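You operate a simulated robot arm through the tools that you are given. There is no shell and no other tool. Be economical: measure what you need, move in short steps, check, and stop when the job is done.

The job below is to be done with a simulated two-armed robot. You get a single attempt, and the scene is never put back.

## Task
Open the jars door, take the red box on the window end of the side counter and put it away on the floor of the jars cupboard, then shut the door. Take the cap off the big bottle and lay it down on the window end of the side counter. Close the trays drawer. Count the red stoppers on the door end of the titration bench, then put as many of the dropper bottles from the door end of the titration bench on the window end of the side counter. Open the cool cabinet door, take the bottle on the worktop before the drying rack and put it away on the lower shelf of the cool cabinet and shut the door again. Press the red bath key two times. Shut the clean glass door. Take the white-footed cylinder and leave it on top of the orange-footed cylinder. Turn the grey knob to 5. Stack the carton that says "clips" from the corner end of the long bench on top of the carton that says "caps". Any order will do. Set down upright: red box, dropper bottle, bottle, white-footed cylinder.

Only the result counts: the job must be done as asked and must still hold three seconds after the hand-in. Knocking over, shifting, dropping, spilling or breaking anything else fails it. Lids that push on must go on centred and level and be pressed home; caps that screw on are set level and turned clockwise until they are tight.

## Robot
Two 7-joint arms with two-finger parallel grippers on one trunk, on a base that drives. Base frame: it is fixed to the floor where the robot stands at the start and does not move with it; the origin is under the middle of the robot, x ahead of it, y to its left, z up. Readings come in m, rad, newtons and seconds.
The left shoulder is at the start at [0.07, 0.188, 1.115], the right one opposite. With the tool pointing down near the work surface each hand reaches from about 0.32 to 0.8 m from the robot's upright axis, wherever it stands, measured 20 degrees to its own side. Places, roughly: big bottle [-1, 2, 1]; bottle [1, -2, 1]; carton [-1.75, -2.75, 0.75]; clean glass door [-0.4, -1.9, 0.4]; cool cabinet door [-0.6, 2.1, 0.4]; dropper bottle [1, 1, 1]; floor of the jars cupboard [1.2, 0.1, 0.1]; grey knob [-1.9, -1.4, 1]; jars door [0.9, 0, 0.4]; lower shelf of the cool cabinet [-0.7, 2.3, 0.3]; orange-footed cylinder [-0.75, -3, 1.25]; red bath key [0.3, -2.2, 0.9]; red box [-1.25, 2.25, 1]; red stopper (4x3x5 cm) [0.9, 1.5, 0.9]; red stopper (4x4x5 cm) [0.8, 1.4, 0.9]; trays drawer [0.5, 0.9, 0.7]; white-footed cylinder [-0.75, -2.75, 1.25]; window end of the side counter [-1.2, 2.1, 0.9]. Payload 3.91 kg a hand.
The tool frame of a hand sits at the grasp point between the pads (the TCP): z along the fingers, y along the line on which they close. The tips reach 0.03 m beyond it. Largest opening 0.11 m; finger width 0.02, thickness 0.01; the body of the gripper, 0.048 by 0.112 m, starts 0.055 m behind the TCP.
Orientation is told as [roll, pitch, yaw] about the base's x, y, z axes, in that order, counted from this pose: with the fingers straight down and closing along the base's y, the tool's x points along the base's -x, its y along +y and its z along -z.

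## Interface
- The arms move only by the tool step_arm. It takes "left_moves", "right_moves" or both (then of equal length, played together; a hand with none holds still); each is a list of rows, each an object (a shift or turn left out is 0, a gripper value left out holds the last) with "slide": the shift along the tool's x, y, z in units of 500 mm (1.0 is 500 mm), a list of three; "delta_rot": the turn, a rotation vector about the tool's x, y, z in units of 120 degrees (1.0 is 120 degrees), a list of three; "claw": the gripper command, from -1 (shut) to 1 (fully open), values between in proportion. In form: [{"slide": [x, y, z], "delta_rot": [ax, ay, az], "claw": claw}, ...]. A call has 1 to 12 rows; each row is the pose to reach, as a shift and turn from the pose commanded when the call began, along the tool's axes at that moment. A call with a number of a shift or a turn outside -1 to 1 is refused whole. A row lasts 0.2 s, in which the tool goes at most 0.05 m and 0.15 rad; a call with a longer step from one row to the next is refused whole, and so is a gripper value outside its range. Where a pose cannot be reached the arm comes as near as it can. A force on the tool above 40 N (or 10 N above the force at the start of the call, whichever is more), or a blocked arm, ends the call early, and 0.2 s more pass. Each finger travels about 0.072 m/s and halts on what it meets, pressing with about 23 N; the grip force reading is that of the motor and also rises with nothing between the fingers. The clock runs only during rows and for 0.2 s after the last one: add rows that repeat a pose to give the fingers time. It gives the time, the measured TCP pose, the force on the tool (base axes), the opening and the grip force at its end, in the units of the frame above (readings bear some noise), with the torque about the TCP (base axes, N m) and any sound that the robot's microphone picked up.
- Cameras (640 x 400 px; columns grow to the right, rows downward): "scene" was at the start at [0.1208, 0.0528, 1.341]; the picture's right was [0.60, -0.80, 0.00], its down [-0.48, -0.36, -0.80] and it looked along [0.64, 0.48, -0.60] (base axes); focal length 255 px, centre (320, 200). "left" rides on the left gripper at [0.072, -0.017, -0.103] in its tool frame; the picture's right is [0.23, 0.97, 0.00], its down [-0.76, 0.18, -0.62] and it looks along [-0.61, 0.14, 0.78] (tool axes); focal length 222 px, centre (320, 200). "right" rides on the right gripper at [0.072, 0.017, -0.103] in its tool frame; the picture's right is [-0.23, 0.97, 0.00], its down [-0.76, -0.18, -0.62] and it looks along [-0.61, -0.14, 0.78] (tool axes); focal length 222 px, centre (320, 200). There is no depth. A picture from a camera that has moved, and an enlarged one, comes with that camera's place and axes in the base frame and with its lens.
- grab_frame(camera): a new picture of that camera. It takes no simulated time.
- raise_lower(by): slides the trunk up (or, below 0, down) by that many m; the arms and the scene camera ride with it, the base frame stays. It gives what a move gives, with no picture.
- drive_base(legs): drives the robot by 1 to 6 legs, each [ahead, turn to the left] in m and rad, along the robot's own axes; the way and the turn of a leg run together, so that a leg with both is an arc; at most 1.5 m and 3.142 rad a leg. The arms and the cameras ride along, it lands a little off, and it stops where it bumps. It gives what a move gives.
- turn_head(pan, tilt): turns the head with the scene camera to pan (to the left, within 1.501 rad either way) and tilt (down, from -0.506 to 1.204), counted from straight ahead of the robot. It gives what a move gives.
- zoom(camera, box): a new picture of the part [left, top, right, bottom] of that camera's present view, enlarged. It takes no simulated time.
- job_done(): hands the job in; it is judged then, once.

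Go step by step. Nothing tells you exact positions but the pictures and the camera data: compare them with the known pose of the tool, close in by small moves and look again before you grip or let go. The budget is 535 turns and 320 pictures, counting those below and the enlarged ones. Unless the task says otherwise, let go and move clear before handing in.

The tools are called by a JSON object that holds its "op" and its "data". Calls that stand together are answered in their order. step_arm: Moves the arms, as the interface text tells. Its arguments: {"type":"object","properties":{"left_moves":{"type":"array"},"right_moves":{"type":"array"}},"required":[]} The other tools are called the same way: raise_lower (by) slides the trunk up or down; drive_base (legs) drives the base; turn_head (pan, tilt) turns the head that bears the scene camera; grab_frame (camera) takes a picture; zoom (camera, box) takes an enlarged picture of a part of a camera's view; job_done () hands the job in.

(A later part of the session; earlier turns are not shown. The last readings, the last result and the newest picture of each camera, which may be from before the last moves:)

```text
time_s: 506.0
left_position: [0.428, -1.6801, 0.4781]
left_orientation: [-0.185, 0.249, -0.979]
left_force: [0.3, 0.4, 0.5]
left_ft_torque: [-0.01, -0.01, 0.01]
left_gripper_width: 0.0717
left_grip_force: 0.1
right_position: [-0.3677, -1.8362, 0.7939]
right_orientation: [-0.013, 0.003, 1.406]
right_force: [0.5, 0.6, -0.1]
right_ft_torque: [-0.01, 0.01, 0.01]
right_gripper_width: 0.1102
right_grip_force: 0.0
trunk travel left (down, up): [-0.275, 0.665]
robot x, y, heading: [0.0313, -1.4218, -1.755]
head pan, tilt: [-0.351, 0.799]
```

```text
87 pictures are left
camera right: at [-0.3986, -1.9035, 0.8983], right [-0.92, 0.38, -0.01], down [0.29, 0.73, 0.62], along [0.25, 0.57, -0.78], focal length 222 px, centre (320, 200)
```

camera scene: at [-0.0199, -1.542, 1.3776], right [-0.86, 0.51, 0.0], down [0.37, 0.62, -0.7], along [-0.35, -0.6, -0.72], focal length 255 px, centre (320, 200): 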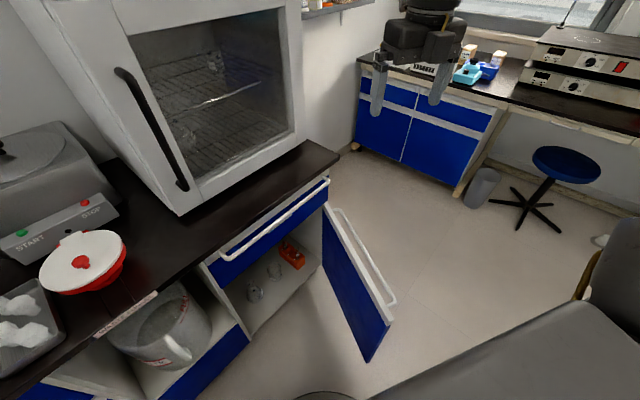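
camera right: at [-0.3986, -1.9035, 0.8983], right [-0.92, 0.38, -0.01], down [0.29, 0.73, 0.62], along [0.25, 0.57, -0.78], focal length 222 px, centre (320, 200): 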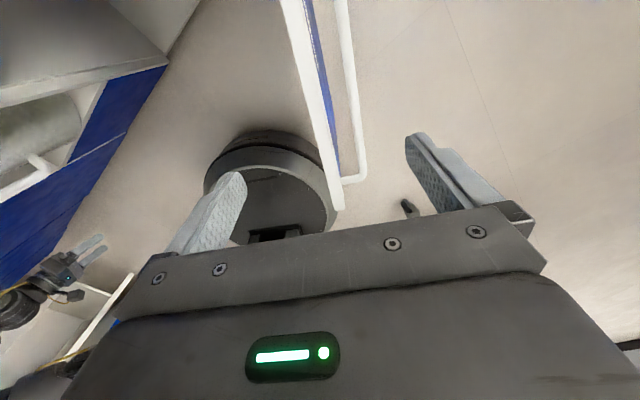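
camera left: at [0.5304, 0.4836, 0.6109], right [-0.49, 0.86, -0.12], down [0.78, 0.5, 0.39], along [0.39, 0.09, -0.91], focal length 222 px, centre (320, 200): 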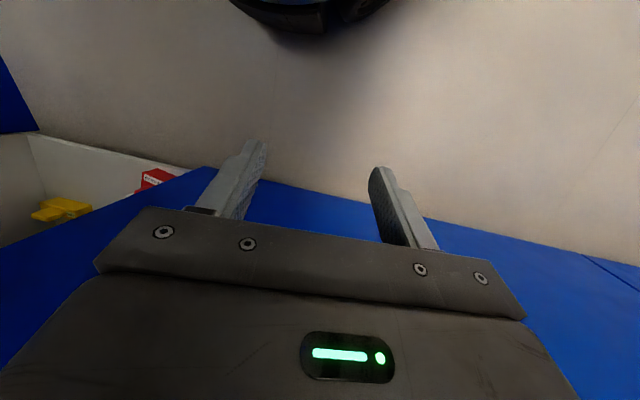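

{"op": "step_arm", "data": {"right_moves": [{"slide": [0, 0.04, 0]}, {"slide": [0, 0.04, 0]}]}}

{"op": "raise_lower", "data": {"by": -0.17}}

{"op": "grab_frame", "data": {"camera": "right"}}

```text
time_s: 506.6
left_position: [0.4289, -1.6792, 0.4794]
left_orientation: [-0.189, 0.247, -0.978]
left_force: [0.6, 0.0, 0.4]
left_ft_torque: [0.03, 0.03, -0.01]
left_gripper_width: 0.0714
left_grip_force: 0.1
right_position: [-0.3887, -1.8333, 0.7946]
right_orientation: [-0.014, 0.003, 1.407]
right_force: [0.9, 0.4, -0.9]
right_ft_torque: [0.03, 0.01, 0.0]
right_gripper_width: 0.11
right_grip_force: 0.2
trunk travel left (down, up): [-0.275, 0.665]
robot x, y, heading: [0.0292, -1.4255, -1.757]
head pan, tilt: [-0.351, 0.799]
```

```text
time_s: 508.5
left_position: [0.428, -1.68, 0.3074]
left_orientation: [-0.187, 0.246, -0.977]
left_force: [-0.5, -0.3, -0.5]
left_ft_torque: [0.01, -0.02, 0.0]
left_gripper_width: 0.0714
left_grip_force: 0.2
right_position: [-0.389, -1.8347, 0.6237]
right_orientation: [-0.014, 0.004, 1.407]
right_force: [-0.5, -0.2, -0.4]
right_ft_torque: [-0.04, -0.03, 0.01]
right_gripper_width: 0.1098
right_grip_force: 0.0
trunk travel left (down, up): [-0.105, 0.835]
robot x, y, heading: [0.0308, -1.4246, -1.755]
head pan, tilt: [-0.351, 0.799]
```

```text
86 pictures are left
camera right: at [-0.4181, -1.9018, 0.7286], right [-0.92, 0.38, -0.01], down [0.29, 0.73, 0.62], along [0.25, 0.57, -0.78], focal length 222 px, centre (320, 200)
```

right: 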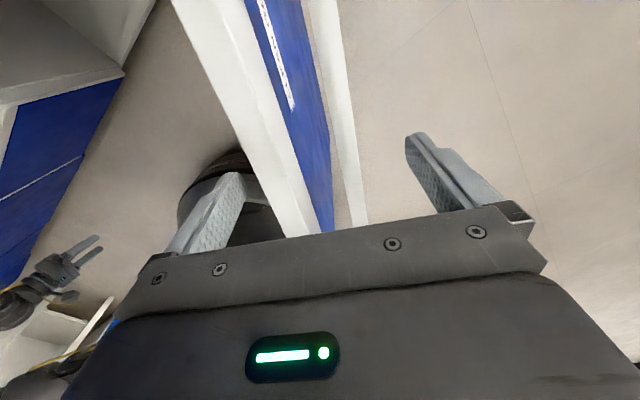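

Straddled. Drag along the arc.

{"op": "step_arm", "data": {"right_moves": [{"slide": [-0.007, -0.0788, 0], "delta_rot": [0, 0, 0.0667]}, {"slide": [-0.003, -0.1578, 0], "delta_rot": [0, 0, 0.1333]}, {"slide": [0.0122, -0.2358, 0], "delta_rot": [0, 0, 0.2]}, {"slide": [0.038, -0.3106, 0], "delta_rot": [0, 0, 0.2667]}, {"slide": [0.0738, -0.3814, 0], "delta_rot": [0, 0, 0.3333]}]}}

{"op": "grab_frame", "data": {"camera": "scene"}}

```text
time_s: 509.7
left_position: [0.4288, -1.6801, 0.308]
left_orientation: [-0.187, 0.247, -0.977]
left_force: [0.3, 0.4, -0.9]
left_ft_torque: [-0.04, 0.01, -0.01]
left_gripper_width: 0.0715
left_grip_force: 0.1
right_position: [-0.2827, -1.822, 0.5855]
right_orientation: [-0.025, -0.01, 0.706]
right_force: [1.0, 0.2, -0.3]
right_ft_torque: [-0.02, -0.01, 0.03]
right_gripper_width: 0.11
right_grip_force: 0.0
right hand out of reach, approached as far as the arm can: row 1, 2, 3, 4, 5
trunk travel left (down, up): [-0.105, 0.835]
robot x, y, heading: [0.0284, -1.4209, -1.753]
head pan, tilt: [-0.351, 0.799]
```

```text
85 pictures are left
camera scene: at [-0.0196, -1.5419, 0.8076], right [-0.86, 0.51, 0.0], down [0.36, 0.62, -0.7], along [-0.35, -0.6, -0.72], focal length 255 px, centre (320, 200)
```

scene: 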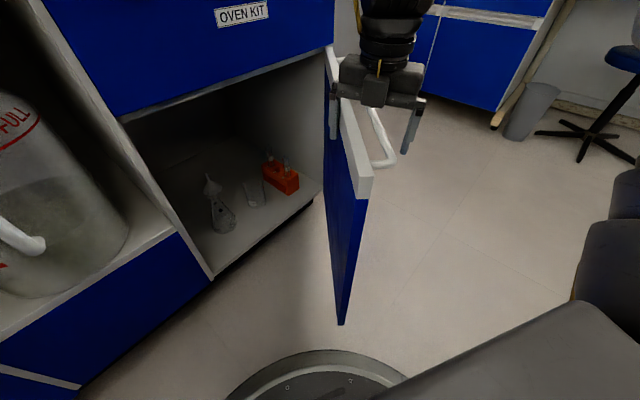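

{"op": "drive_base", "data": {"legs": [[0, 0.26]]}}

{"op": "raise_lower", "data": {"by": 0.14}}

{"op": "grab_frame", "data": {"camera": "scene"}}

```text
time_s: 510.9
left_position: [0.4784, -1.5727, 0.3097]
left_orientation: [-0.188, 0.248, -0.727]
left_force: [0.1, -0.5, 0.5]
left_ft_torque: [0.0, 0.03, -0.02]
left_gripper_width: 0.0714
left_grip_force: 0.0
right_position: [-0.1725, -1.8868, 0.5869]
right_orientation: [-0.026, -0.01, 0.96]
right_force: [-0.1, 0.3, -0.4]
right_ft_torque: [-0.01, -0.02, -0.02]
right_gripper_width: 0.11
right_grip_force: 0.0
trunk travel left (down, up): [-0.105, 0.835]
robot x, y, heading: [0.0271, -1.4216, -1.501]
head pan, tilt: [-0.351, 0.799]
```

```text
time_s: 512.6
left_position: [0.4785, -1.5723, 0.4474]
left_orientation: [-0.185, 0.249, -0.725]
left_force: [0.0, -0.2, 0.2]
left_ft_torque: [0.02, 0.0, -0.01]
left_gripper_width: 0.0716
left_grip_force: 0.0
right_position: [-0.1727, -1.8881, 0.7268]
right_orientation: [-0.026, -0.01, 0.959]
right_force: [0.2, 0.8, -0.6]
right_ft_torque: [0.02, 0.02, 0.0]
right_gripper_width: 0.1102
right_grip_force: 0.1
trunk travel left (down, up): [-0.245, 0.695]
robot x, y, heading: [0.0304, -1.4251, -1.508]
head pan, tilt: [-0.351, 0.799]
```

```text
84 pictures are left
camera scene: at [0.0115, -1.5509, 0.9475], right [-0.96, 0.28, 0.0], down [0.2, 0.69, -0.7], along [-0.19, -0.67, -0.72], focal length 255 px, centre (320, 200)
```

scene: 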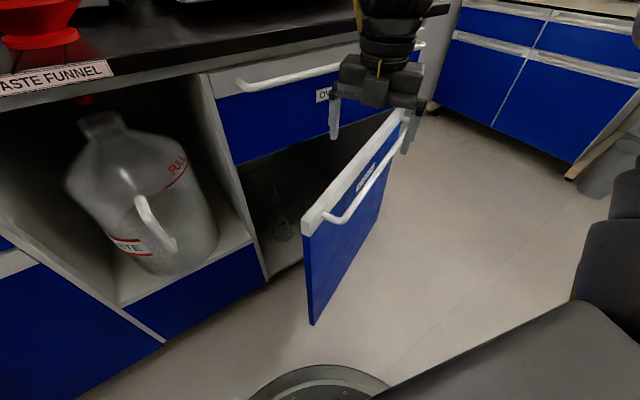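

Free and ~40° open. Back up, tilt the closed fingers forward, and push it shut.

{"op": "drive_base", "data": {"legs": [[-0.15, 0]]}}

{"op": "step_arm", "data": {"right_moves": [{"delta_rot": [0, 0, -0.07], "claw": -1}, {"delta_rot": [0, 0, -0.14]}, {"delta_rot": [0, 0, -0.21]}, {"delta_rot": [0, 0, -0.28]}, {"delta_rot": [0, 0, -0.322]}]}}

{"op": "step_arm", "data": {"right_moves": [{"delta_rot": [0, 0.07, 0]}, {"delta_rot": [0, 0.14, 0]}, {"delta_rot": [0, 0.21, 0]}, {"delta_rot": [0, 0.28, 0]}, {"delta_rot": [0, 0.35, 0]}, {"delta_rot": [0, 0.42, 0]}, {"delta_rot": [0, 0.49, 0]}, {"delta_rot": [0, 0.56, 0]}]}}

{"op": "raise_lower", "data": {"by": -0.23}}

{"op": "grab_frame", "data": {"camera": "scene"}}

```text
time_s: 514.0
left_position: [0.4685, -1.4224, 0.4485]
left_orientation: [-0.188, 0.247, -0.732]
left_force: [0.4, 0.2, -0.8]
left_ft_torque: [0.0, 0.01, -0.01]
left_gripper_width: 0.0715
left_grip_force: 0.0
right_position: [-0.1865, -1.7338, 0.7256]
right_orientation: [-0.028, -0.009, 0.956]
right_force: [0.2, 0.3, 0.2]
right_ft_torque: [0.01, 0.01, 0.02]
right_gripper_width: 0.1101
right_grip_force: 0.1
trunk travel left (down, up): [-0.245, 0.695]
robot x, y, heading: [0.0166, -1.2678, -1.513]
head pan, tilt: [-0.351, 0.799]
```

```text
time_s: 515.2
left_position: [0.4675, -1.4226, 0.4476]
left_orientation: [-0.186, 0.247, -0.732]
left_force: [0.9, 0.1, -0.6]
left_ft_torque: [-0.01, 0.03, -0.02]
left_gripper_width: 0.0717
left_grip_force: 0.0
right_position: [-0.1853, -1.7353, 0.7278]
right_orientation: [-0.029, 0.011, 1.633]
right_force: [-0.1, -0.4, -0.1]
right_ft_torque: [-0.02, 0.01, -0.01]
right_gripper_width: 0.0002
right_grip_force: 23.5
trunk travel left (down, up): [-0.245, 0.695]
robot x, y, heading: [0.02, -1.2729, -1.505]
head pan, tilt: [-0.351, 0.799]
```

```text
time_s: 517.0
left_position: [0.4681, -1.4222, 0.4471]
left_orientation: [-0.185, 0.247, -0.73]
left_force: [0.7, 0.2, 0.1]
left_ft_torque: [-0.02, 0.03, -0.02]
left_gripper_width: 0.0715
left_grip_force: 0.1
right_position: [-0.1855, -1.8103, 0.7565]
right_orientation: [-0.076, 1.183, 1.563]
right_force: [-0.1, -0.8, 0.9]
right_ft_torque: [0.03, 0.02, -0.03]
right_gripper_width: 0.0
right_grip_force: 22.8
right hand out of reach, approached as far as the arm can: row 5, 6, 7, 8
trunk travel left (down, up): [-0.245, 0.695]
robot x, y, heading: [0.0209, -1.2714, -1.509]
head pan, tilt: [-0.351, 0.799]
```

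```text
time_s: 519.4
left_position: [0.4682, -1.4228, 0.2179]
left_orientation: [-0.184, 0.245, -0.73]
left_force: [0.5, -0.4, -0.4]
left_ft_torque: [-0.02, -0.02, 0.01]
left_gripper_width: 0.0715
left_grip_force: 0.0
right_position: [-0.1866, -1.8091, 0.5257]
right_orientation: [-0.073, 1.179, 1.564]
right_force: [0.1, 0.2, -0.2]
right_ft_torque: [0.03, 0.03, -0.02]
right_gripper_width: 0.0002
right_grip_force: 22.8
trunk travel left (down, up): [-0.015, 0.925]
robot x, y, heading: [0.0168, -1.2699, -1.506]
head pan, tilt: [-0.351, 0.799]
```

```text
83 pictures are left
camera scene: at [0.0007, -1.3982, 0.7176], right [-0.96, 0.28, 0.0], down [0.2, 0.69, -0.7], along [-0.2, -0.67, -0.72], focal length 255 px, centre (320, 200)
```

scene: 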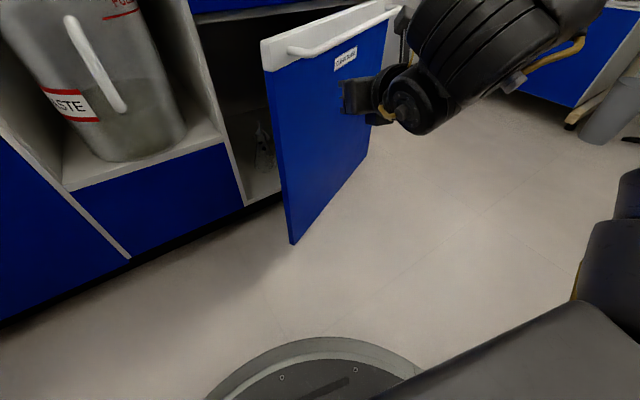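

{"op": "drive_base", "data": {"legs": [[0.0, 0.15], [0.15, 0.0]]}}

{"op": "grab_frame", "data": {"camera": "scene"}}

```text
time_s: 521.4
left_position: [0.5195, -1.5012, 0.2179]
left_orientation: [-0.184, 0.249, -0.582]
left_force: [0.1, 0.5, -0.2]
left_ft_torque: [-0.02, -0.02, 0.0]
left_gripper_width: 0.0715
left_grip_force: 0.0
right_position: [-0.0719, -1.9826, 0.5261]
right_orientation: [-0.074, 1.178, 1.714]
right_force: [0.3, -1.0, -0.2]
right_ft_torque: [0.01, 0.01, -0.02]
right_gripper_width: 0.0
right_grip_force: 23.6
trunk travel left (down, up): [-0.015, 0.925]
robot x, y, heading: [0.0511, -1.4188, -1.356]
head pan, tilt: [-0.351, 0.799]
```

```text
82 pictures are left
camera scene: at [0.0522, -1.5478, 0.7176], right [-0.99, 0.14, 0.0], down [0.1, 0.71, -0.7], along [-0.09, -0.69, -0.72], focal length 255 px, centre (320, 200)
```

scene: 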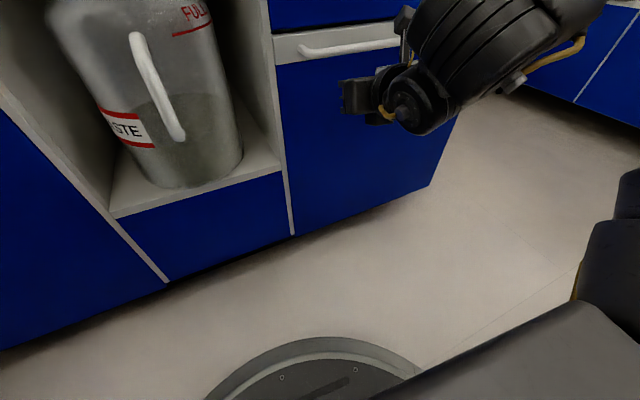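

{"op": "drive_base", "data": {"legs": [[0.06, 0.0]]}}

{"op": "drive_base", "data": {"legs": [[-0.2, 0.0]]}}

{"op": "grab_frame", "data": {"camera": "scene"}}

```text
time_s: 522.3
left_position: [0.5242, -1.5306, 0.2179]
left_orientation: [-0.185, 0.245, -0.583]
left_force: [-0.1, 0.1, 0.5]
left_ft_torque: [0.02, 0.01, -0.02]
left_gripper_width: 0.0713
left_grip_force: 0.0
right_position: [-0.0665, -2.006, 0.5264]
right_orientation: [-0.065, 1.172, 1.731]
right_force: [-7.5, 22.2, 9.3]
right_ft_torque: [-0.2, -0.11, 0.1]
right_gripper_width: 0.0001
right_grip_force: 22.9
trunk travel left (down, up): [-0.015, 0.925]
robot x, y, heading: [0.0572, -1.4482, -1.359]
head pan, tilt: [-0.351, 0.799]
stopped in leg 1: the force on the tool passed its limit at 126 N (the readings are from after the stop); the commanded pose is now the measured one
```

```text
time_s: 523.9
left_position: [0.4829, -1.334, 0.218]
left_orientation: [-0.185, 0.248, -0.579]
left_force: [-0.1, 0.0, 0.9]
left_ft_torque: [0.03, 0.03, -0.02]
left_gripper_width: 0.0717
left_grip_force: 0.0
right_position: [-0.1067, -1.8126, 0.5248]
right_orientation: [-0.066, 1.167, 1.733]
right_force: [0.6, -0.3, 0.3]
right_ft_torque: [-0.03, 0.0, 0.01]
right_gripper_width: 0.0
right_grip_force: 23.1
trunk travel left (down, up): [-0.015, 0.925]
robot x, y, heading: [0.0128, -1.2536, -1.358]
head pan, tilt: [-0.351, 0.799]
```

```text
81 pictures are left
camera scene: at [0.0163, -1.3812, 0.7176], right [-0.99, 0.14, 0.0], down [0.1, 0.71, -0.7], along [-0.1, -0.69, -0.72], focal length 255 px, centre (320, 200)
```

scene: 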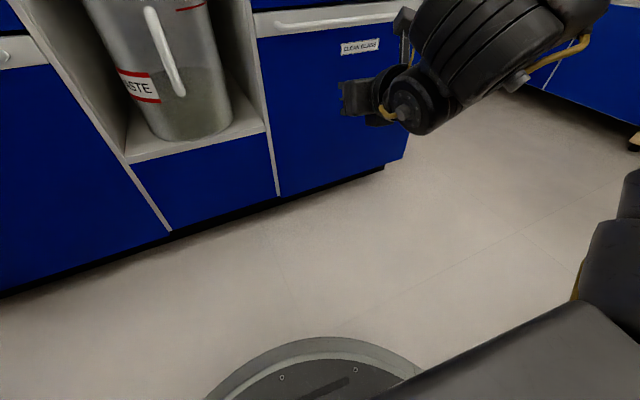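

The CLEAN GLASS door is shut (hard stop). Now fetch the bottle: raise, and drive to a stance facing it.

{"op": "raise_lower", "data": {"by": 0.4}}

{"op": "raise_lower", "data": {"by": 0.1}}

{"op": "drive_base", "data": {"legs": [[0, 1.286], [0.74, 0], [0, -0.801]]}}

{"op": "turn_head", "data": {"pan": -0.3, "tilt": 0.6}}

{"op": "grab_frame", "data": {"camera": "scene"}}

```text
time_s: 527.8
left_position: [0.4821, -1.3339, 0.6187]
left_orientation: [-0.185, 0.249, -0.578]
left_force: [0.2, 0.1, -0.6]
left_ft_torque: [0.02, -0.03, 0.04]
left_gripper_width: 0.0713
left_grip_force: 0.1
right_position: [-0.1062, -1.8118, 0.9232]
right_orientation: [-0.065, 1.169, 1.734]
right_force: [0.3, 0.0, -0.2]
right_ft_torque: [0.02, 0.01, 0.0]
right_gripper_width: 0.0001
right_grip_force: 23.1
trunk travel left (down, up): [-0.415, 0.525]
robot x, y, heading: [0.0118, -1.2522, -1.353]
head pan, tilt: [-0.351, 0.799]
```

```text
time_s: 529.1
left_position: [0.4819, -1.3331, 0.718]
left_orientation: [-0.185, 0.247, -0.579]
left_force: [0.7, 1.0, 0.5]
left_ft_torque: [-0.03, -0.05, 0.01]
left_gripper_width: 0.0715
left_grip_force: 0.2
right_position: [-0.1064, -1.8134, 1.024]
right_orientation: [-0.064, 1.169, 1.733]
right_force: [0.2, 0.9, 0.0]
right_ft_torque: [0.02, -0.04, -0.02]
right_gripper_width: 0.0001
right_grip_force: 22.7
trunk travel left (down, up): [-0.515, 0.425]
robot x, y, heading: [0.0121, -1.2505, -1.358]
head pan, tilt: [-0.351, 0.799]
```

```text
time_s: 537.7
left_position: [1.1198, -1.0217, 0.7179]
left_orientation: [-0.168, 0.289, 0.231]
left_force: [-14.8, -6.5, 11.2]
left_ft_torque: [0.77, -1.52, 0.32]
left_gripper_width: 0.0716
left_grip_force: 0.2
right_position: [1.0634, -1.7787, 1.0243]
right_orientation: [-0.065, 1.164, 2.527]
right_force: [0.3, 0.6, 0.3]
right_ft_torque: [0.0, 0.03, -0.05]
right_gripper_width: 0.0
right_grip_force: 22.7
trunk travel left (down, up): [-0.515, 0.425]
robot x, y, heading: [0.7533, -1.2984, -0.56]
head pan, tilt: [-0.351, 0.799]
stopped in leg 3: the force on the tool passed its limit at 87 N (the readings are from after the stop); the commanded pose is now the measured one
```

```text
time_s: 538.4
left_position: [1.1214, -1.0196, 0.7193]
left_orientation: [-0.166, 0.284, 0.233]
left_force: [-20.0, -7.7, -4.2]
left_ft_torque: [0.29, -0.91, 0.43]
left_gripper_width: 0.0713
left_grip_force: 0.1
right_position: [1.063, -1.7806, 1.0237]
right_orientation: [-0.069, 1.163, 2.525]
right_force: [-0.2, -0.6, -0.3]
right_ft_torque: [0.01, -0.02, -0.01]
right_gripper_width: 0.0001
right_grip_force: 23.0
trunk travel left (down, up): [-0.515, 0.425]
robot x, y, heading: [0.7494, -1.2992, -0.56]
head pan, tilt: [-0.3, 0.6]
```

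```text
80 pictures are left
camera scene: at [0.8494, -1.3934, 1.2344], right [-0.76, -0.65, 0.0], down [-0.37, 0.43, -0.83], along [0.54, -0.62, -0.56], focal length 255 px, centre (320, 200)
```

scene: 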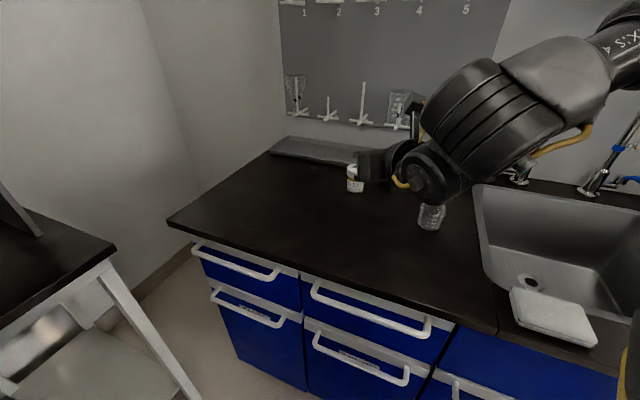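

The left hand bumped the bench corner; I back off a little, finish the turn and look again.

{"op": "drive_base", "data": {"legs": [[-0.12, 0], [0, -0.31], [0.1, 0]]}}

{"op": "turn_head", "data": {"pan": -0.1, "tilt": 0.7}}

{"op": "grab_frame", "data": {"camera": "scene"}}

{"op": "grab_frame", "data": {"camera": "right"}}

```text
time_s: 541.4
left_position: [1.1535, -1.1574, 0.7184]
left_orientation: [-0.167, 0.285, -0.072]
left_force: [0.5, 0.2, -0.2]
left_ft_torque: [-0.01, 0.01, -0.01]
left_gripper_width: 0.0715
left_grip_force: 0.0
right_position: [0.8712, -1.8641, 1.0231]
right_orientation: [-0.064, 1.162, 2.224]
right_force: [-0.2, 0.2, 0.0]
right_ft_torque: [0.0, -0.02, 0.0]
right_gripper_width: 0.0
right_grip_force: 22.9
trunk travel left (down, up): [-0.515, 0.425]
robot x, y, heading: [0.7122, -1.3106, -0.865]
head pan, tilt: [-0.3, 0.6]
```

```text
time_s: 542.1
left_position: [1.1527, -1.1591, 0.7188]
left_orientation: [-0.167, 0.283, -0.071]
left_force: [-0.7, -0.1, 0.7]
left_ft_torque: [0.0, 0.04, 0.03]
left_gripper_width: 0.0716
left_grip_force: 0.0
right_position: [0.87, -1.8645, 1.0235]
right_orientation: [-0.066, 1.164, 2.222]
right_force: [-1.5, 0.0, -0.1]
right_ft_torque: [-0.01, 0.02, -0.01]
right_gripper_width: 0.0
right_grip_force: 23.4
trunk travel left (down, up): [-0.515, 0.425]
robot x, y, heading: [0.7125, -1.3087, -0.861]
head pan, tilt: [-0.099, 0.7]
```

```text
79 pictures are left
camera scene: at [0.7955, -1.4195, 1.2259], right [-0.82, -0.57, 0.0], down [-0.37, 0.53, -0.77], along [0.44, -0.63, -0.64], focal length 255 px, centre (320, 200)
```

scene: 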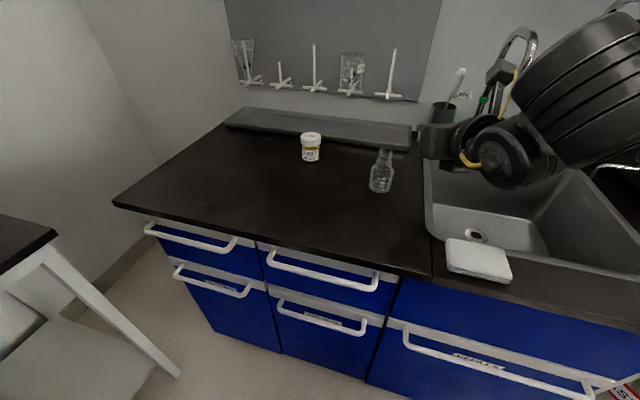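

```text
78 pictures are left
camera right: at [0.8107, -1.8265, 1.1309], right [-0.79, -0.56, -0.23], down [-0.43, 0.79, -0.45], along [0.44, -0.26, -0.86], focal length 222 px, centre (320, 200)
```

right: 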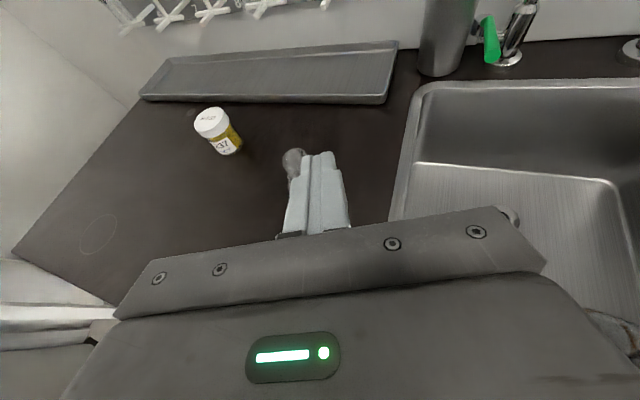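

Bottle axis ≈(0.953,−1.886). Shift left and back, open, lower, then advance.

{"op": "step_arm", "data": {"right_moves": [{"slide": [-0.013, -0.05, -0.03], "claw": 0.55}, {"slide": [-0.027, -0.107, -0.0624]}, {"slide": [-0.027, -0.107, -0.0624]}]}}

{"op": "raise_lower", "data": {"by": -0.1}}

{"op": "grab_frame", "data": {"camera": "right"}}

```text
time_s: 542.9
left_position: [1.1518, -1.1581, 0.7188]
left_orientation: [-0.166, 0.283, -0.072]
left_force: [-0.2, -0.6, -0.4]
left_ft_torque: [-0.01, 0.03, 0.02]
left_gripper_width: 0.0715
left_grip_force: 0.0
right_position: [0.8713, -1.8557, 1.0374]
right_orientation: [-0.069, 1.162, 2.219]
right_force: [0.5, -0.6, -0.9]
right_ft_torque: [-0.03, 0.0, -0.05]
right_gripper_width: 0.0856
right_grip_force: 0.1
right hand out of reach, approached as far as the arm can: row 1, 2, 3
trunk travel left (down, up): [-0.515, 0.425]
robot x, y, heading: [0.7139, -1.3093, -0.863]
head pan, tilt: [-0.099, 0.7]
```

```text
time_s: 544.3
left_position: [1.1584, -1.1541, 0.6365]
left_orientation: [-0.141, 0.226, -0.078]
left_force: [0.2, 0.1, -0.3]
left_ft_torque: [-0.06, -0.05, 0.01]
left_gripper_width: 0.0716
left_grip_force: 0.1
right_position: [0.8566, -1.8575, 0.9469]
right_orientation: [-0.105, 1.171, 2.188]
right_force: [0.0, -0.9, 0.5]
right_ft_torque: [-0.04, -0.02, 0.03]
right_gripper_width: 0.0851
right_grip_force: 0.1
trunk travel left (down, up): [-0.415, 0.525]
robot x, y, heading: [0.7133, -1.3158, -0.855]
head pan, tilt: [-0.099, 0.7]
```

```text
77 pictures are left
camera right: at [0.7966, -1.8195, 1.0541], right [-0.79, -0.57, -0.25], down [-0.42, 0.79, -0.45], along [0.45, -0.25, -0.86], focal length 222 px, centre (320, 200)
```

right: 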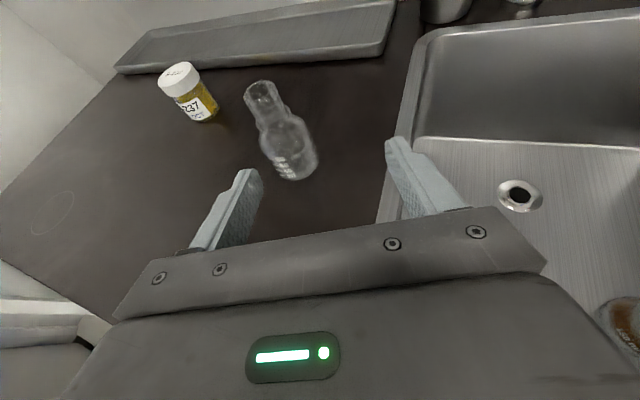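

{"op": "drive_base", "data": {"legs": [[0, 0.1]]}}

{"op": "raise_lower", "data": {"by": -0.03}}

{"op": "grab_frame", "data": {"camera": "right"}}

```text
time_s: 545.5
left_position: [1.0877, -1.0826, 0.6016]
left_orientation: [-0.269, 0.363, 0.01]
left_force: [9.6, 6.2, -3.6]
left_ft_torque: [-0.66, 0.93, -0.05]
left_gripper_width: 0.0716
left_grip_force: 0.1
right_position: [0.8483, -1.91, 0.9612]
right_orientation: [-0.716, 0.976, 1.514]
right_force: [0.4, -0.6, -1.0]
right_ft_torque: [0.01, 0.0, 0.03]
right_gripper_width: 0.0853
right_grip_force: 0.0
trunk travel left (down, up): [-0.415, 0.525]
robot x, y, heading: [0.7045, -1.3058, -0.718]
head pan, tilt: [-0.099, 0.7]
stopped in leg 1: the robot was blocked; the commanded pose is now the measured one
```

```text
time_s: 545.8
left_position: [1.0485, -1.0825, 0.5742]
left_orientation: [-0.38, 0.468, -0.037]
left_force: [-2.0, -2.4, 1.3]
left_ft_torque: [0.17, -0.15, -0.01]
left_gripper_width: 0.0714
left_grip_force: 0.0
right_position: [0.8284, -1.9335, 0.964]
right_orientation: [-0.813, 0.814, 1.33]
right_force: [-2.1, -1.3, -1.0]
right_ft_torque: [0.04, -0.13, 0.21]
right_gripper_width: 0.0854
right_grip_force: 0.0
trunk travel left (down, up): [-0.412, 0.528]
robot x, y, heading: [0.6972, -1.3036, -0.701]
head pan, tilt: [-0.099, 0.7]
stopped: the arm was blocked; the commanded pose is now the measured one
```

```text
76 pictures are left
camera right: at [0.742, -1.9193, 1.0578], right [-0.73, -0.19, -0.65], down [-0.1, 0.98, -0.17], along [0.67, -0.06, -0.74], focal length 222 px, centre (320, 200)
```

right: 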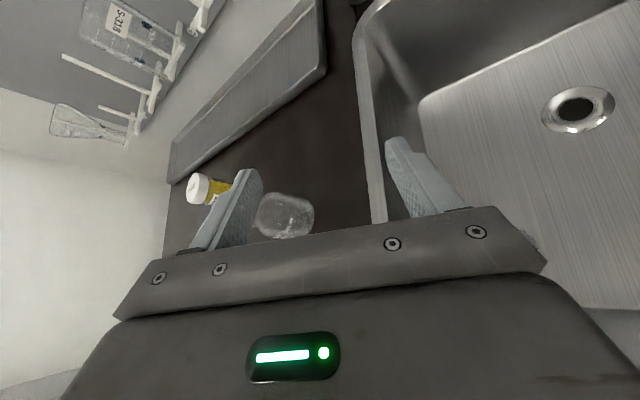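

The arms are jamming (left on the bench end, right forearm low). Raise to free them.

{"op": "raise_lower", "data": {"by": 0.2}}

{"op": "grab_frame", "data": {"camera": "scene"}}

```text
time_s: 546.1
left_position: [1.0169, -1.0696, 0.5515]
left_orientation: [-0.558, 0.544, -0.157]
left_force: [11.3, 8.7, -0.8]
left_ft_torque: [-0.6, 0.73, -0.02]
left_gripper_width: 0.0716
left_grip_force: 0.1
right_position: [0.8375, -1.9174, 0.9834]
right_orientation: [-0.84, 0.642, 1.229]
right_force: [1.0, 0.3, -1.7]
right_ft_torque: [-0.04, -0.01, -0.07]
right_gripper_width: 0.0853
right_grip_force: 0.1
trunk travel left (down, up): [-0.414, 0.526]
robot x, y, heading: [0.6882, -1.2915, -0.659]
head pan, tilt: [-0.099, 0.7]
stopped: the arm was blocked; the commanded pose is now the measured one
```

```text
75 pictures are left
camera scene: at [0.6918, -1.5011, 1.1264], right [-0.68, -0.72, -0.14], down [-0.4, 0.53, -0.75], along [0.61, -0.46, -0.64], focal length 255 px, centre (320, 200)
```

scene: 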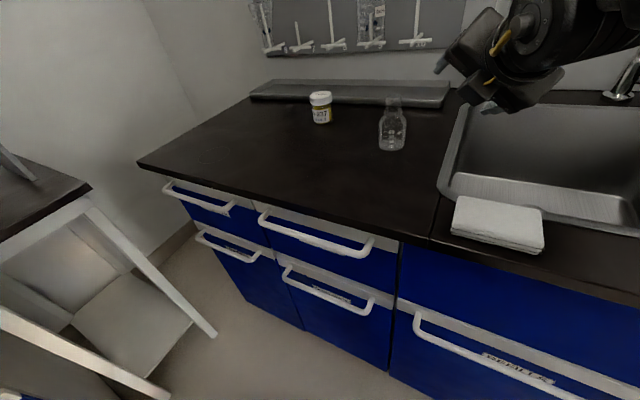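

The robot itself is tilting – the left arm is wedged at the bench end. I look left at it.

{"op": "turn_head", "data": {"pan": 1.2, "tilt": 0.6}}

{"op": "grab_frame", "data": {"camera": "scene"}}

```text
time_s: 547.6
left_position: [1.0185, -1.0328, 0.5225]
left_orientation: [-0.592, 0.606, -0.117]
left_force: [-0.9, -0.5, -0.2]
left_ft_torque: [0.01, -0.02, 0.0]
left_gripper_width: 0.0715
left_grip_force: 0.0
right_position: [0.8646, -1.8585, 0.9893]
right_orientation: [-0.803, 0.762, 1.303]
right_force: [0.6, -0.4, -0.7]
right_ft_torque: [-0.05, -0.03, -0.04]
right_gripper_width: 0.0854
right_grip_force: 0.0
trunk travel left (down, up): [-0.414, 0.526]
robot x, y, heading: [0.6694, -1.2986, -0.572]
head pan, tilt: [1.201, 0.6]
```

```text
74 pictures are left
camera scene: at [0.7334, -1.3372, 1.1435], right [0.59, -0.81, -0.02], down [-0.42, -0.28, -0.86], along [0.69, 0.52, -0.5], focal length 255 px, centre (320, 200)
```

scene: 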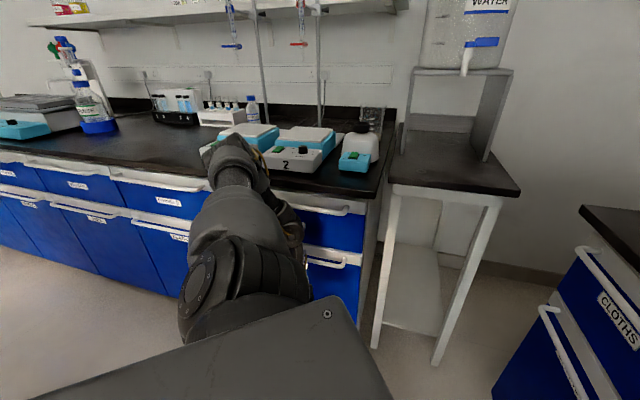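

Now level again; the left elbow is at the bench edge near the hotplates. I back away carefully.

{"op": "drive_base", "data": {"legs": [[-0.12, 0]]}}

{"op": "zoom", "data": {"camera": "scene", "box": [140, 60, 460, 260]}}

```text
time_s: 548.3
left_position: [0.9934, -1.0194, 0.4881]
left_orientation: [-0.868, 0.707, -0.311]
left_force: [-0.3, 0.2, -0.3]
left_ft_torque: [-0.03, 0.04, 0.03]
left_gripper_width: 0.0713
left_grip_force: 0.0
right_position: [0.8994, -1.7983, 1.0136]
right_orientation: [-0.8, 0.733, 1.304]
right_force: [0.8, 0.8, 0.7]
right_ft_torque: [-0.05, 0.08, -0.04]
right_gripper_width: 0.0855
right_grip_force: 0.0
trunk travel left (down, up): [-0.414, 0.526]
robot x, y, heading: [0.6688, -1.2928, -0.569]
head pan, tilt: [1.201, 0.6]
stopped in leg 1: the robot was blocked; the commanded pose is now the measured one
```

```text
2.00 times, centred on (300, 160) of scene
camera zoom: at [0.7642, -1.2857, 1.1389], right [0.59, -0.81, 0.0], down [-0.44, -0.32, -0.84], along [0.68, 0.49, -0.55], focal length 510 px, centre (360, 280)
```

zoom: 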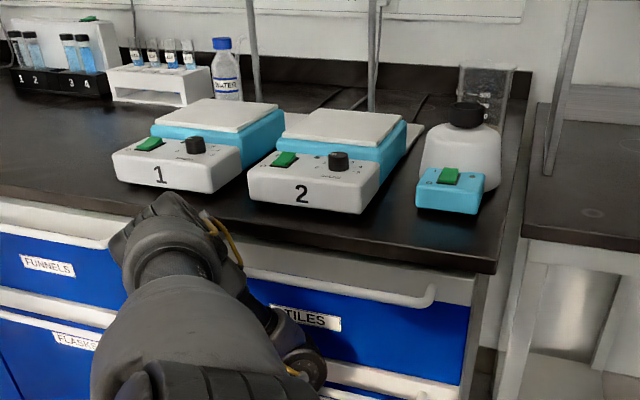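

The left wrist is caught at the TILES drawer handles. I move the left hand away (down and back) with the arm itself.

{"op": "step_arm", "data": {"left_moves": [{"slide": [0.015, 0.025, 0.07]}, {"slide": [0.03, 0.05, 0.14]}, {"slide": [0.047, 0.077, 0.215]}]}}

{"op": "zoom", "data": {"camera": "scene", "box": [140, 100, 460, 300]}}

```text
time_s: 549.3
left_position: [0.882, -1.1307, 0.4894]
left_orientation: [-0.931, 0.706, -0.397]
left_force: [-2.0, -1.2, 0.6]
left_ft_torque: [0.07, -0.07, -0.01]
left_gripper_width: 0.0717
left_grip_force: 0.0
right_position: [0.8082, -1.946, 0.9922]
right_orientation: [-0.886, 0.25, 1.089]
right_force: [0.2, 0.3, -0.4]
right_ft_torque: [0.02, -0.03, 0.04]
right_gripper_width: 0.0853
right_grip_force: 0.2
trunk travel left (down, up): [-0.414, 0.526]
robot x, y, heading: [0.6851, -1.3057, -0.627]
head pan, tilt: [1.201, 0.6]
stopped in row 3 (left hand): the arm was blocked; the commanded pose is now the measured one
```

```text
2.00 times, centred on (300, 200) of scene
camera zoom: at [0.6642, -1.4671, 1.1518], right [0.55, -0.83, -0.07], down [-0.37, -0.17, -0.91], along [0.75, 0.53, -0.4], focal length 510 px, centre (360, 200)
```

zoom: 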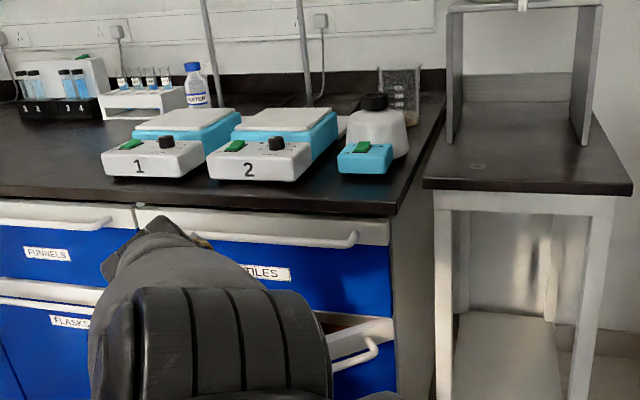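

{"op": "turn_head", "data": {"pan": 1.1, "tilt": 0.95}}

{"op": "grab_frame", "data": {"camera": "scene"}}

```text
time_s: 550.1
left_position: [0.877, -1.1467, 0.4879]
left_orientation: [-0.935, 0.707, -0.389]
left_force: [0.4, -0.9, 0.1]
left_ft_torque: [0.01, 0.02, 0.0]
left_gripper_width: 0.0716
left_grip_force: 0.2
right_position: [0.794, -1.9823, 1.0078]
right_orientation: [-0.919, 0.199, 1.037]
right_force: [0.8, 0.4, -0.1]
right_ft_torque: [0.03, 0.04, -0.03]
right_gripper_width: 0.0854
right_grip_force: 0.0
trunk travel left (down, up): [-0.414, 0.526]
robot x, y, heading: [0.7047, -1.3238, -0.713]
head pan, tilt: [1.1, 0.949]
```

```text
71 pictures are left
camera scene: at [0.6563, -1.4999, 1.1207], right [0.39, -0.92, -0.09], down [-0.66, -0.2, -0.72], along [0.64, 0.34, -0.69], focal length 255 px, centre (320, 200)
```

scene: 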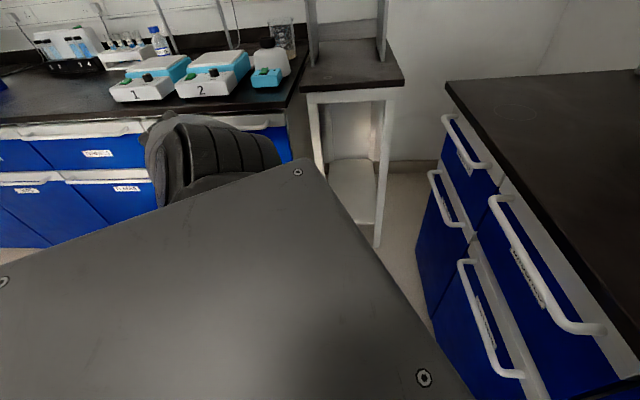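

Both elbows are wedged (right one between tap and shelf, left at the bench). Turning right should free both.

{"op": "drive_base", "data": {"legs": [[0, -0.25]]}}

{"op": "turn_head", "data": {"pan": -0.4, "tilt": 0.45}}

{"op": "grab_frame", "data": {"camera": "scene"}}

```text
time_s: 550.8
left_position: [0.8838, -1.1335, 0.5125]
left_orientation: [-1.088, 0.724, -0.415]
left_force: [-0.7, 0.0, 0.3]
left_ft_torque: [0.05, -0.04, 0.04]
left_gripper_width: 0.0715
left_grip_force: 0.1
right_position: [0.7741, -2.0006, 1.0602]
right_orientation: [-0.849, -0.326, 0.811]
right_force: [1.3, 0.2, -0.7]
right_ft_torque: [0.0, -0.08, -0.02]
right_gripper_width: 0.0851
right_grip_force: 0.1
trunk travel left (down, up): [-0.414, 0.526]
robot x, y, heading: [0.6899, -1.3091, -0.653]
head pan, tilt: [1.1, 0.949]
stopped in leg 1: the robot was blocked; the commanded pose is now the measured one
```

```text
time_s: 552.4
left_position: [0.8739, -1.145, 0.5162]
left_orientation: [-1.102, 0.734, -0.452]
left_force: [0.0, -0.7, 0.6]
left_ft_torque: [-0.01, -0.02, 0.0]
left_gripper_width: 0.0714
left_grip_force: 0.1
right_position: [0.7696, -1.9942, 1.0428]
right_orientation: [-0.799, -0.328, 0.809]
right_force: [0.1, 0.2, -0.1]
right_ft_torque: [0.02, -0.01, 0.01]
right_gripper_width: 0.0853
right_grip_force: 0.0
trunk travel left (down, up): [-0.414, 0.526]
robot x, y, heading: [0.6881, -1.3103, -0.638]
head pan, tilt: [-0.4, 0.45]
```

```text
70 pictures are left
camera scene: at [0.5738, -1.6313, 1.1406], right [-0.84, -0.48, -0.25], down [-0.06, 0.54, -0.84], along [0.54, -0.69, -0.48], focal length 255 px, centre (320, 200)
```

scene: 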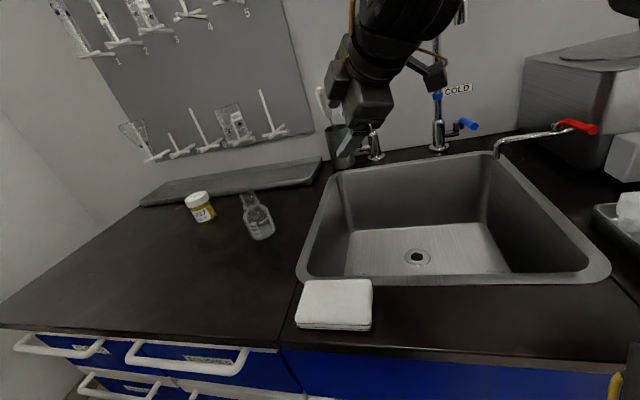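

{"op": "turn_head", "data": {"pan": -0.7, "tilt": -0.1}}

{"op": "grab_frame", "data": {"camera": "scene"}}

```text
time_s: 553.4
left_position: [0.8737, -1.1465, 0.5165]
left_orientation: [-1.1, 0.733, -0.445]
left_force: [-0.9, -0.2, -0.7]
left_ft_torque: [0.01, 0.01, 0.02]
left_gripper_width: 0.0714
left_grip_force: 0.0
right_position: [0.7707, -2.0004, 1.0401]
right_orientation: [-0.803, -0.327, 0.805]
right_force: [-0.6, 0.3, 0.5]
right_ft_torque: [0.01, 0.02, 0.0]
right_gripper_width: 0.085
right_grip_force: 0.1
trunk travel left (down, up): [-0.414, 0.526]
robot x, y, heading: [0.6881, -1.31, -0.646]
head pan, tilt: [-0.7, -0.099]
```

```text
69 pictures are left
camera scene: at [0.5395, -1.6496, 1.1827], right [-0.96, -0.2, -0.21], down [0.2, 0.09, -0.98], along [0.22, -0.97, -0.05], focal length 255 px, centre (320, 200)
```

scene: 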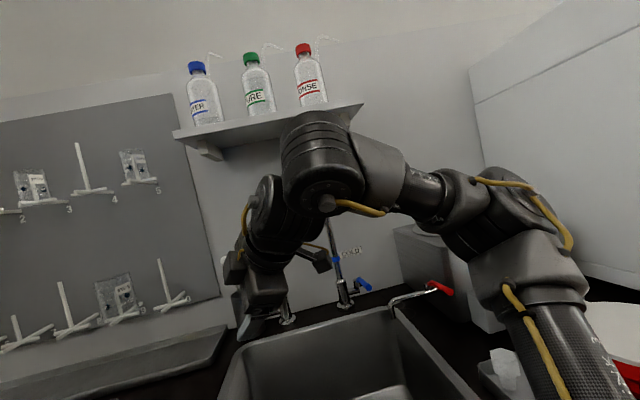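

Everything is static: the right wrist is wedged under the shelf edge; bottles there still stand. I draw the right hand back from the wall.

{"op": "step_arm", "data": {"right_moves": [{"slide": [-0.034, 0.054, -0.039]}, {"slide": [-0.068, 0.108, -0.078]}, {"slide": [-0.103, 0.161, -0.117]}, {"slide": [-0.137, 0.215, -0.156]}]}}

{"op": "grab_frame", "data": {"camera": "scene"}}

```text
time_s: 553.7
left_position: [0.8706, -1.1782, 0.4821]
left_orientation: [-1.354, 0.777, -0.565]
left_force: [-0.5, 3.6, 2.8]
left_ft_torque: [0.14, -0.17, 0.28]
left_gripper_width: 0.0714
left_grip_force: 0.0
right_position: [0.8215, -1.9588, 1.0424]
right_orientation: [-0.651, -0.504, 0.678]
right_force: [-4.5, -2.3, -1.5]
right_ft_torque: [0.13, -0.34, 0.25]
right_gripper_width: 0.0853
right_grip_force: 0.1
right hand out of reach, approached as far as the arm can: row 1
trunk travel left (down, up): [-0.414, 0.526]
robot x, y, heading: [0.674, -1.3022, -0.599]
head pan, tilt: [-0.7, -0.099]
stopped in row 1 (left hand): the arm was blocked; the commanded pose is now the measured one
```

```text
68 pictures are left
camera scene: at [0.5672, -1.6213, 1.1804], right [-0.95, -0.25, -0.19], down [0.17, 0.08, -0.98], along [0.26, -0.96, -0.03], focal length 255 px, centre (320, 200)
```

scene: 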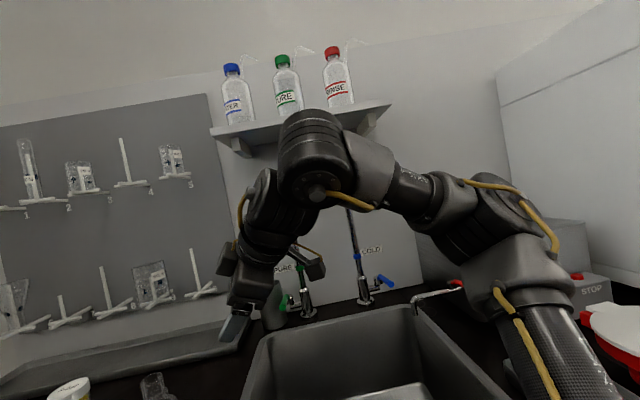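

{"op": "turn_head", "data": {"pan": 1.4, "tilt": 0.75}}

{"op": "grab_frame", "data": {"camera": "scene"}}

{"op": "grab_frame", "data": {"camera": "left"}}

```text
time_s: 555.7
left_position: [0.9516, -1.0611, 0.3986]
left_orientation: [-1.458, 0.782, -0.689]
left_force: [0.4, 0.2, 0.0]
left_ft_torque: [-0.02, -0.01, -0.02]
left_gripper_width: 0.0717
left_grip_force: 0.0
right_position: [0.9514, -1.7938, 1.0801]
right_orientation: [-0.813, -0.074, 0.839]
right_force: [0.6, 1.5, 1.4]
right_ft_torque: [-0.01, -0.01, -0.05]
right_gripper_width: 0.0854
right_grip_force: 0.1
trunk travel left (down, up): [-0.414, 0.526]
robot x, y, heading: [0.6907, -1.3113, -0.638]
head pan, tilt: [1.4, 0.75]
```

```text
67 pictures are left
camera scene: at [0.7923, -1.2816, 1.1202], right [0.69, -0.73, 0.0], down [-0.5, -0.47, -0.73], along [0.53, 0.5, -0.68], focal length 255 px, centre (320, 200)
```

scene: 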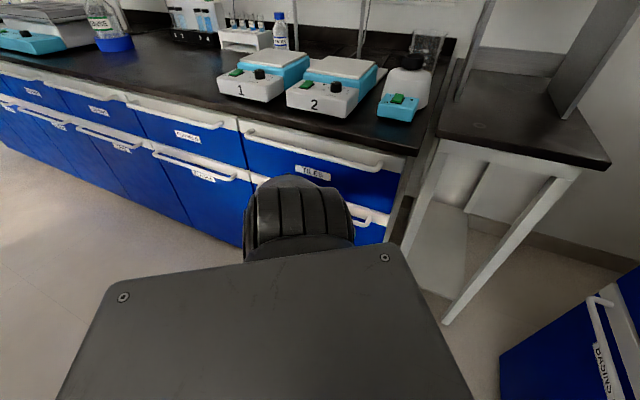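

```text
66 pictures are left
camera left: at [0.9906, -0.9653, 0.4692], right [-0.58, 0.62, -0.53], down [0.77, 0.2, -0.61], along [-0.28, -0.76, -0.59], focal length 222 px, centre (320, 200)
```

left: 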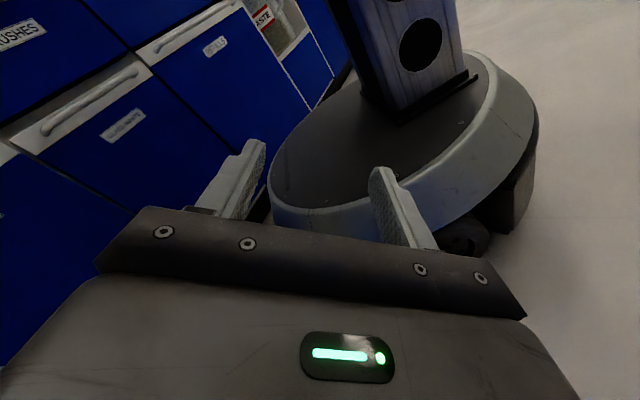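

The robot has settled upright again and is free. Back away now.

{"op": "drive_base", "data": {"legs": [[-0.15, 0]]}}

```text
time_s: 557.1
left_position: [0.8282, -0.9712, 0.399]
left_orientation: [-1.457, 0.781, -0.686]
left_force: [-0.1, -0.6, -0.4]
left_ft_torque: [0.02, 0.02, 0.02]
left_gripper_width: 0.0714
left_grip_force: 0.1
right_position: [0.8266, -1.7044, 1.0798]
right_orientation: [-0.815, -0.079, 0.842]
right_force: [0.1, 0.0, -0.3]
right_ft_torque: [0.01, 0.01, 0.0]
right_gripper_width: 0.0855
right_grip_force: 0.0
trunk travel left (down, up): [-0.414, 0.526]
robot x, y, heading: [0.5705, -1.222, -0.643]
head pan, tilt: [1.4, 0.75]
```

{"op": "drive_base", "data": {"legs": [[-0.15, 0]]}}

{"op": "step_arm", "data": {"left_moves": [{"slide": [0.013, -0.075, -0.01], "delta_rot": [-0.0597, -0.0275, 0.0246]}, {"slide": [0.026, -0.15, -0.021], "delta_rot": [-0.1195, -0.0551, 0.0493]}, {"slide": [0.04, -0.226, -0.031], "delta_rot": [-0.1792, -0.0826, 0.0739]}, {"slide": [0.053, -0.302, -0.042], "delta_rot": [-0.2389, -0.1102, 0.0985]}, {"slide": [0.066, -0.377, -0.052], "delta_rot": [-0.2986, -0.1377, 0.1232]}, {"slide": [0.079, -0.453, -0.063], "delta_rot": [-0.3584, -0.1653, 0.1478]}, {"slide": [0.092, -0.528, -0.073], "delta_rot": [-0.4181, -0.1928, 0.1725]}, {"slide": [0.106, -0.604, -0.084], "delta_rot": [-0.4778, -0.2204, 0.1971]}, {"slide": [0.119, -0.679, -0.094], "delta_rot": [-0.5375, -0.2479, 0.2217]}, {"slide": [0.132, -0.755, -0.105], "delta_rot": [-0.5973, -0.2755, 0.2464]}, {"slide": [0.145, -0.83, -0.115], "delta_rot": [-0.657, -0.303, 0.271]}]}}

```text
time_s: 558.5
left_position: [0.7095, -0.8811, 0.3994]
left_orientation: [-1.456, 0.782, -0.688]
left_force: [-0.7, -0.2, 0.5]
left_ft_torque: [0.02, 0.01, 0.03]
left_gripper_width: 0.0715
left_grip_force: 0.1
right_position: [0.7074, -1.6166, 1.0797]
right_orientation: [-0.815, -0.08, 0.843]
right_force: [-0.3, 0.5, -0.4]
right_ft_torque: [0.03, -0.02, 0.03]
right_gripper_width: 0.0852
right_grip_force: 0.1
trunk travel left (down, up): [-0.414, 0.526]
robot x, y, heading: [0.4457, -1.1295, -0.641]
head pan, tilt: [1.4, 0.75]
```

```text
time_s: 560.9
left_position: [0.9307, -1.0376, 0.7519]
left_orientation: [0.002, 0.003, -0.688]
left_force: [-1.1, 0.0, -0.2]
left_ft_torque: [0.04, -0.02, 0.03]
left_gripper_width: 0.0715
left_grip_force: 0.1
left hand out of reach, approached as far as the arm can: row 8, 9, 10, 11
right_position: [0.7054, -1.6185, 1.0787]
right_orientation: [-0.814, -0.082, 0.842]
right_force: [-0.6, -0.8, 0.0]
right_ft_torque: [0.01, -0.04, 0.03]
right_gripper_width: 0.0851
right_grip_force: 0.1
trunk travel left (down, up): [-0.414, 0.526]
robot x, y, heading: [0.45, -1.1331, -0.645]
head pan, tilt: [1.4, 0.75]
```

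Left arm is restored. Now I restore the right tool to pointing down.

{"op": "step_arm", "data": {"right_moves": [{"delta_rot": [-0.0258, -0.0231, -0.0598]}, {"delta_rot": [-0.0515, -0.0463, -0.1196]}, {"delta_rot": [-0.0773, -0.0694, -0.1794]}, {"delta_rot": [-0.103, -0.0926, -0.2392]}, {"delta_rot": [-0.1288, -0.1157, -0.299]}, {"delta_rot": [-0.1545, -0.1389, -0.3588]}, {"delta_rot": [-0.1803, -0.162, -0.4186]}, {"delta_rot": [-0.206, -0.1852, -0.4784]}, {"delta_rot": [-0.2318, -0.2083, -0.5382]}, {"delta_rot": [-0.2575, -0.2315, -0.598]}, {"delta_rot": [-0.2833, -0.2546, -0.6578]}, {"delta_rot": [-0.309, -0.2778, -0.7176]}], "left_moves": [{"slide": [0, 0, -0.08]}, {"slide": [0, 0, -0.16]}, {"slide": [0, 0, -0.24]}, {"slide": [0, 0, -0.32]}, {"slide": [0, 0, -0.4]}, {"slide": [0, 0, -0.4]}, {"slide": [0, 0, -0.4]}, {"slide": [0, 0, -0.4]}, {"slide": [0, 0, -0.4]}, {"slide": [0, 0, -0.4]}, {"slide": [0, 0, -0.4]}, {"slide": [0, 0, -0.4]}]}}

```text
time_s: 563.5
left_position: [0.9306, -1.0355, 0.9508]
left_orientation: [0.0, 0.003, -0.689]
left_force: [0.3, -0.3, -0.3]
left_ft_torque: [0.01, -0.01, 0.02]
left_gripper_width: 0.0717
left_grip_force: 0.1
right_position: [0.6221, -1.6109, 0.9849]
right_orientation: [-0.05, 0.041, 2.412]
right_force: [0.4, -0.1, 0.2]
right_ft_torque: [-0.01, 0.01, 0.02]
right_gripper_width: 0.0852
right_grip_force: 0.1
right hand out of reach, approached as far as the arm can: row 6, 7, 8, 9, 10, 11, 12
trunk travel left (down, up): [-0.414, 0.526]
robot x, y, heading: [0.4502, -1.1311, -0.642]
head pan, tilt: [1.4, 0.75]
```

Check the TILES column and hotplates for any displacement.

{"op": "turn_head", "data": {"pan": 1.0, "tilt": 0.6}}

{"op": "grab_frame", "data": {"camera": "scene"}}

```text
time_s: 564.3
left_position: [0.929, -1.0355, 0.9512]
left_orientation: [-0.001, 0.001, -0.686]
left_force: [0.7, 0.5, -0.3]
left_ft_torque: [0.01, 0.04, 0.04]
left_gripper_width: 0.0715
left_grip_force: 0.1
right_position: [0.6224, -1.6092, 0.9862]
right_orientation: [-0.05, 0.041, 2.412]
right_force: [-0.2, -0.4, 0.0]
right_ft_torque: [-0.02, -0.04, 0.0]
right_gripper_width: 0.0854
right_grip_force: 0.1
trunk travel left (down, up): [-0.414, 0.526]
robot x, y, heading: [0.4461, -1.1334, -0.645]
head pan, tilt: [1.0, 0.6]
```

```text
65 pictures are left
camera scene: at [0.5717, -1.1311, 1.1333], right [0.35, -0.94, 0.0], down [-0.53, -0.2, -0.82], along [0.77, 0.29, -0.57], focal length 255 px, centre (320, 200)
```

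scene: 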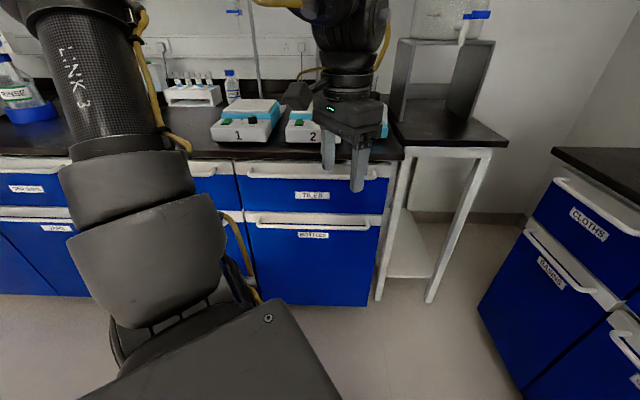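

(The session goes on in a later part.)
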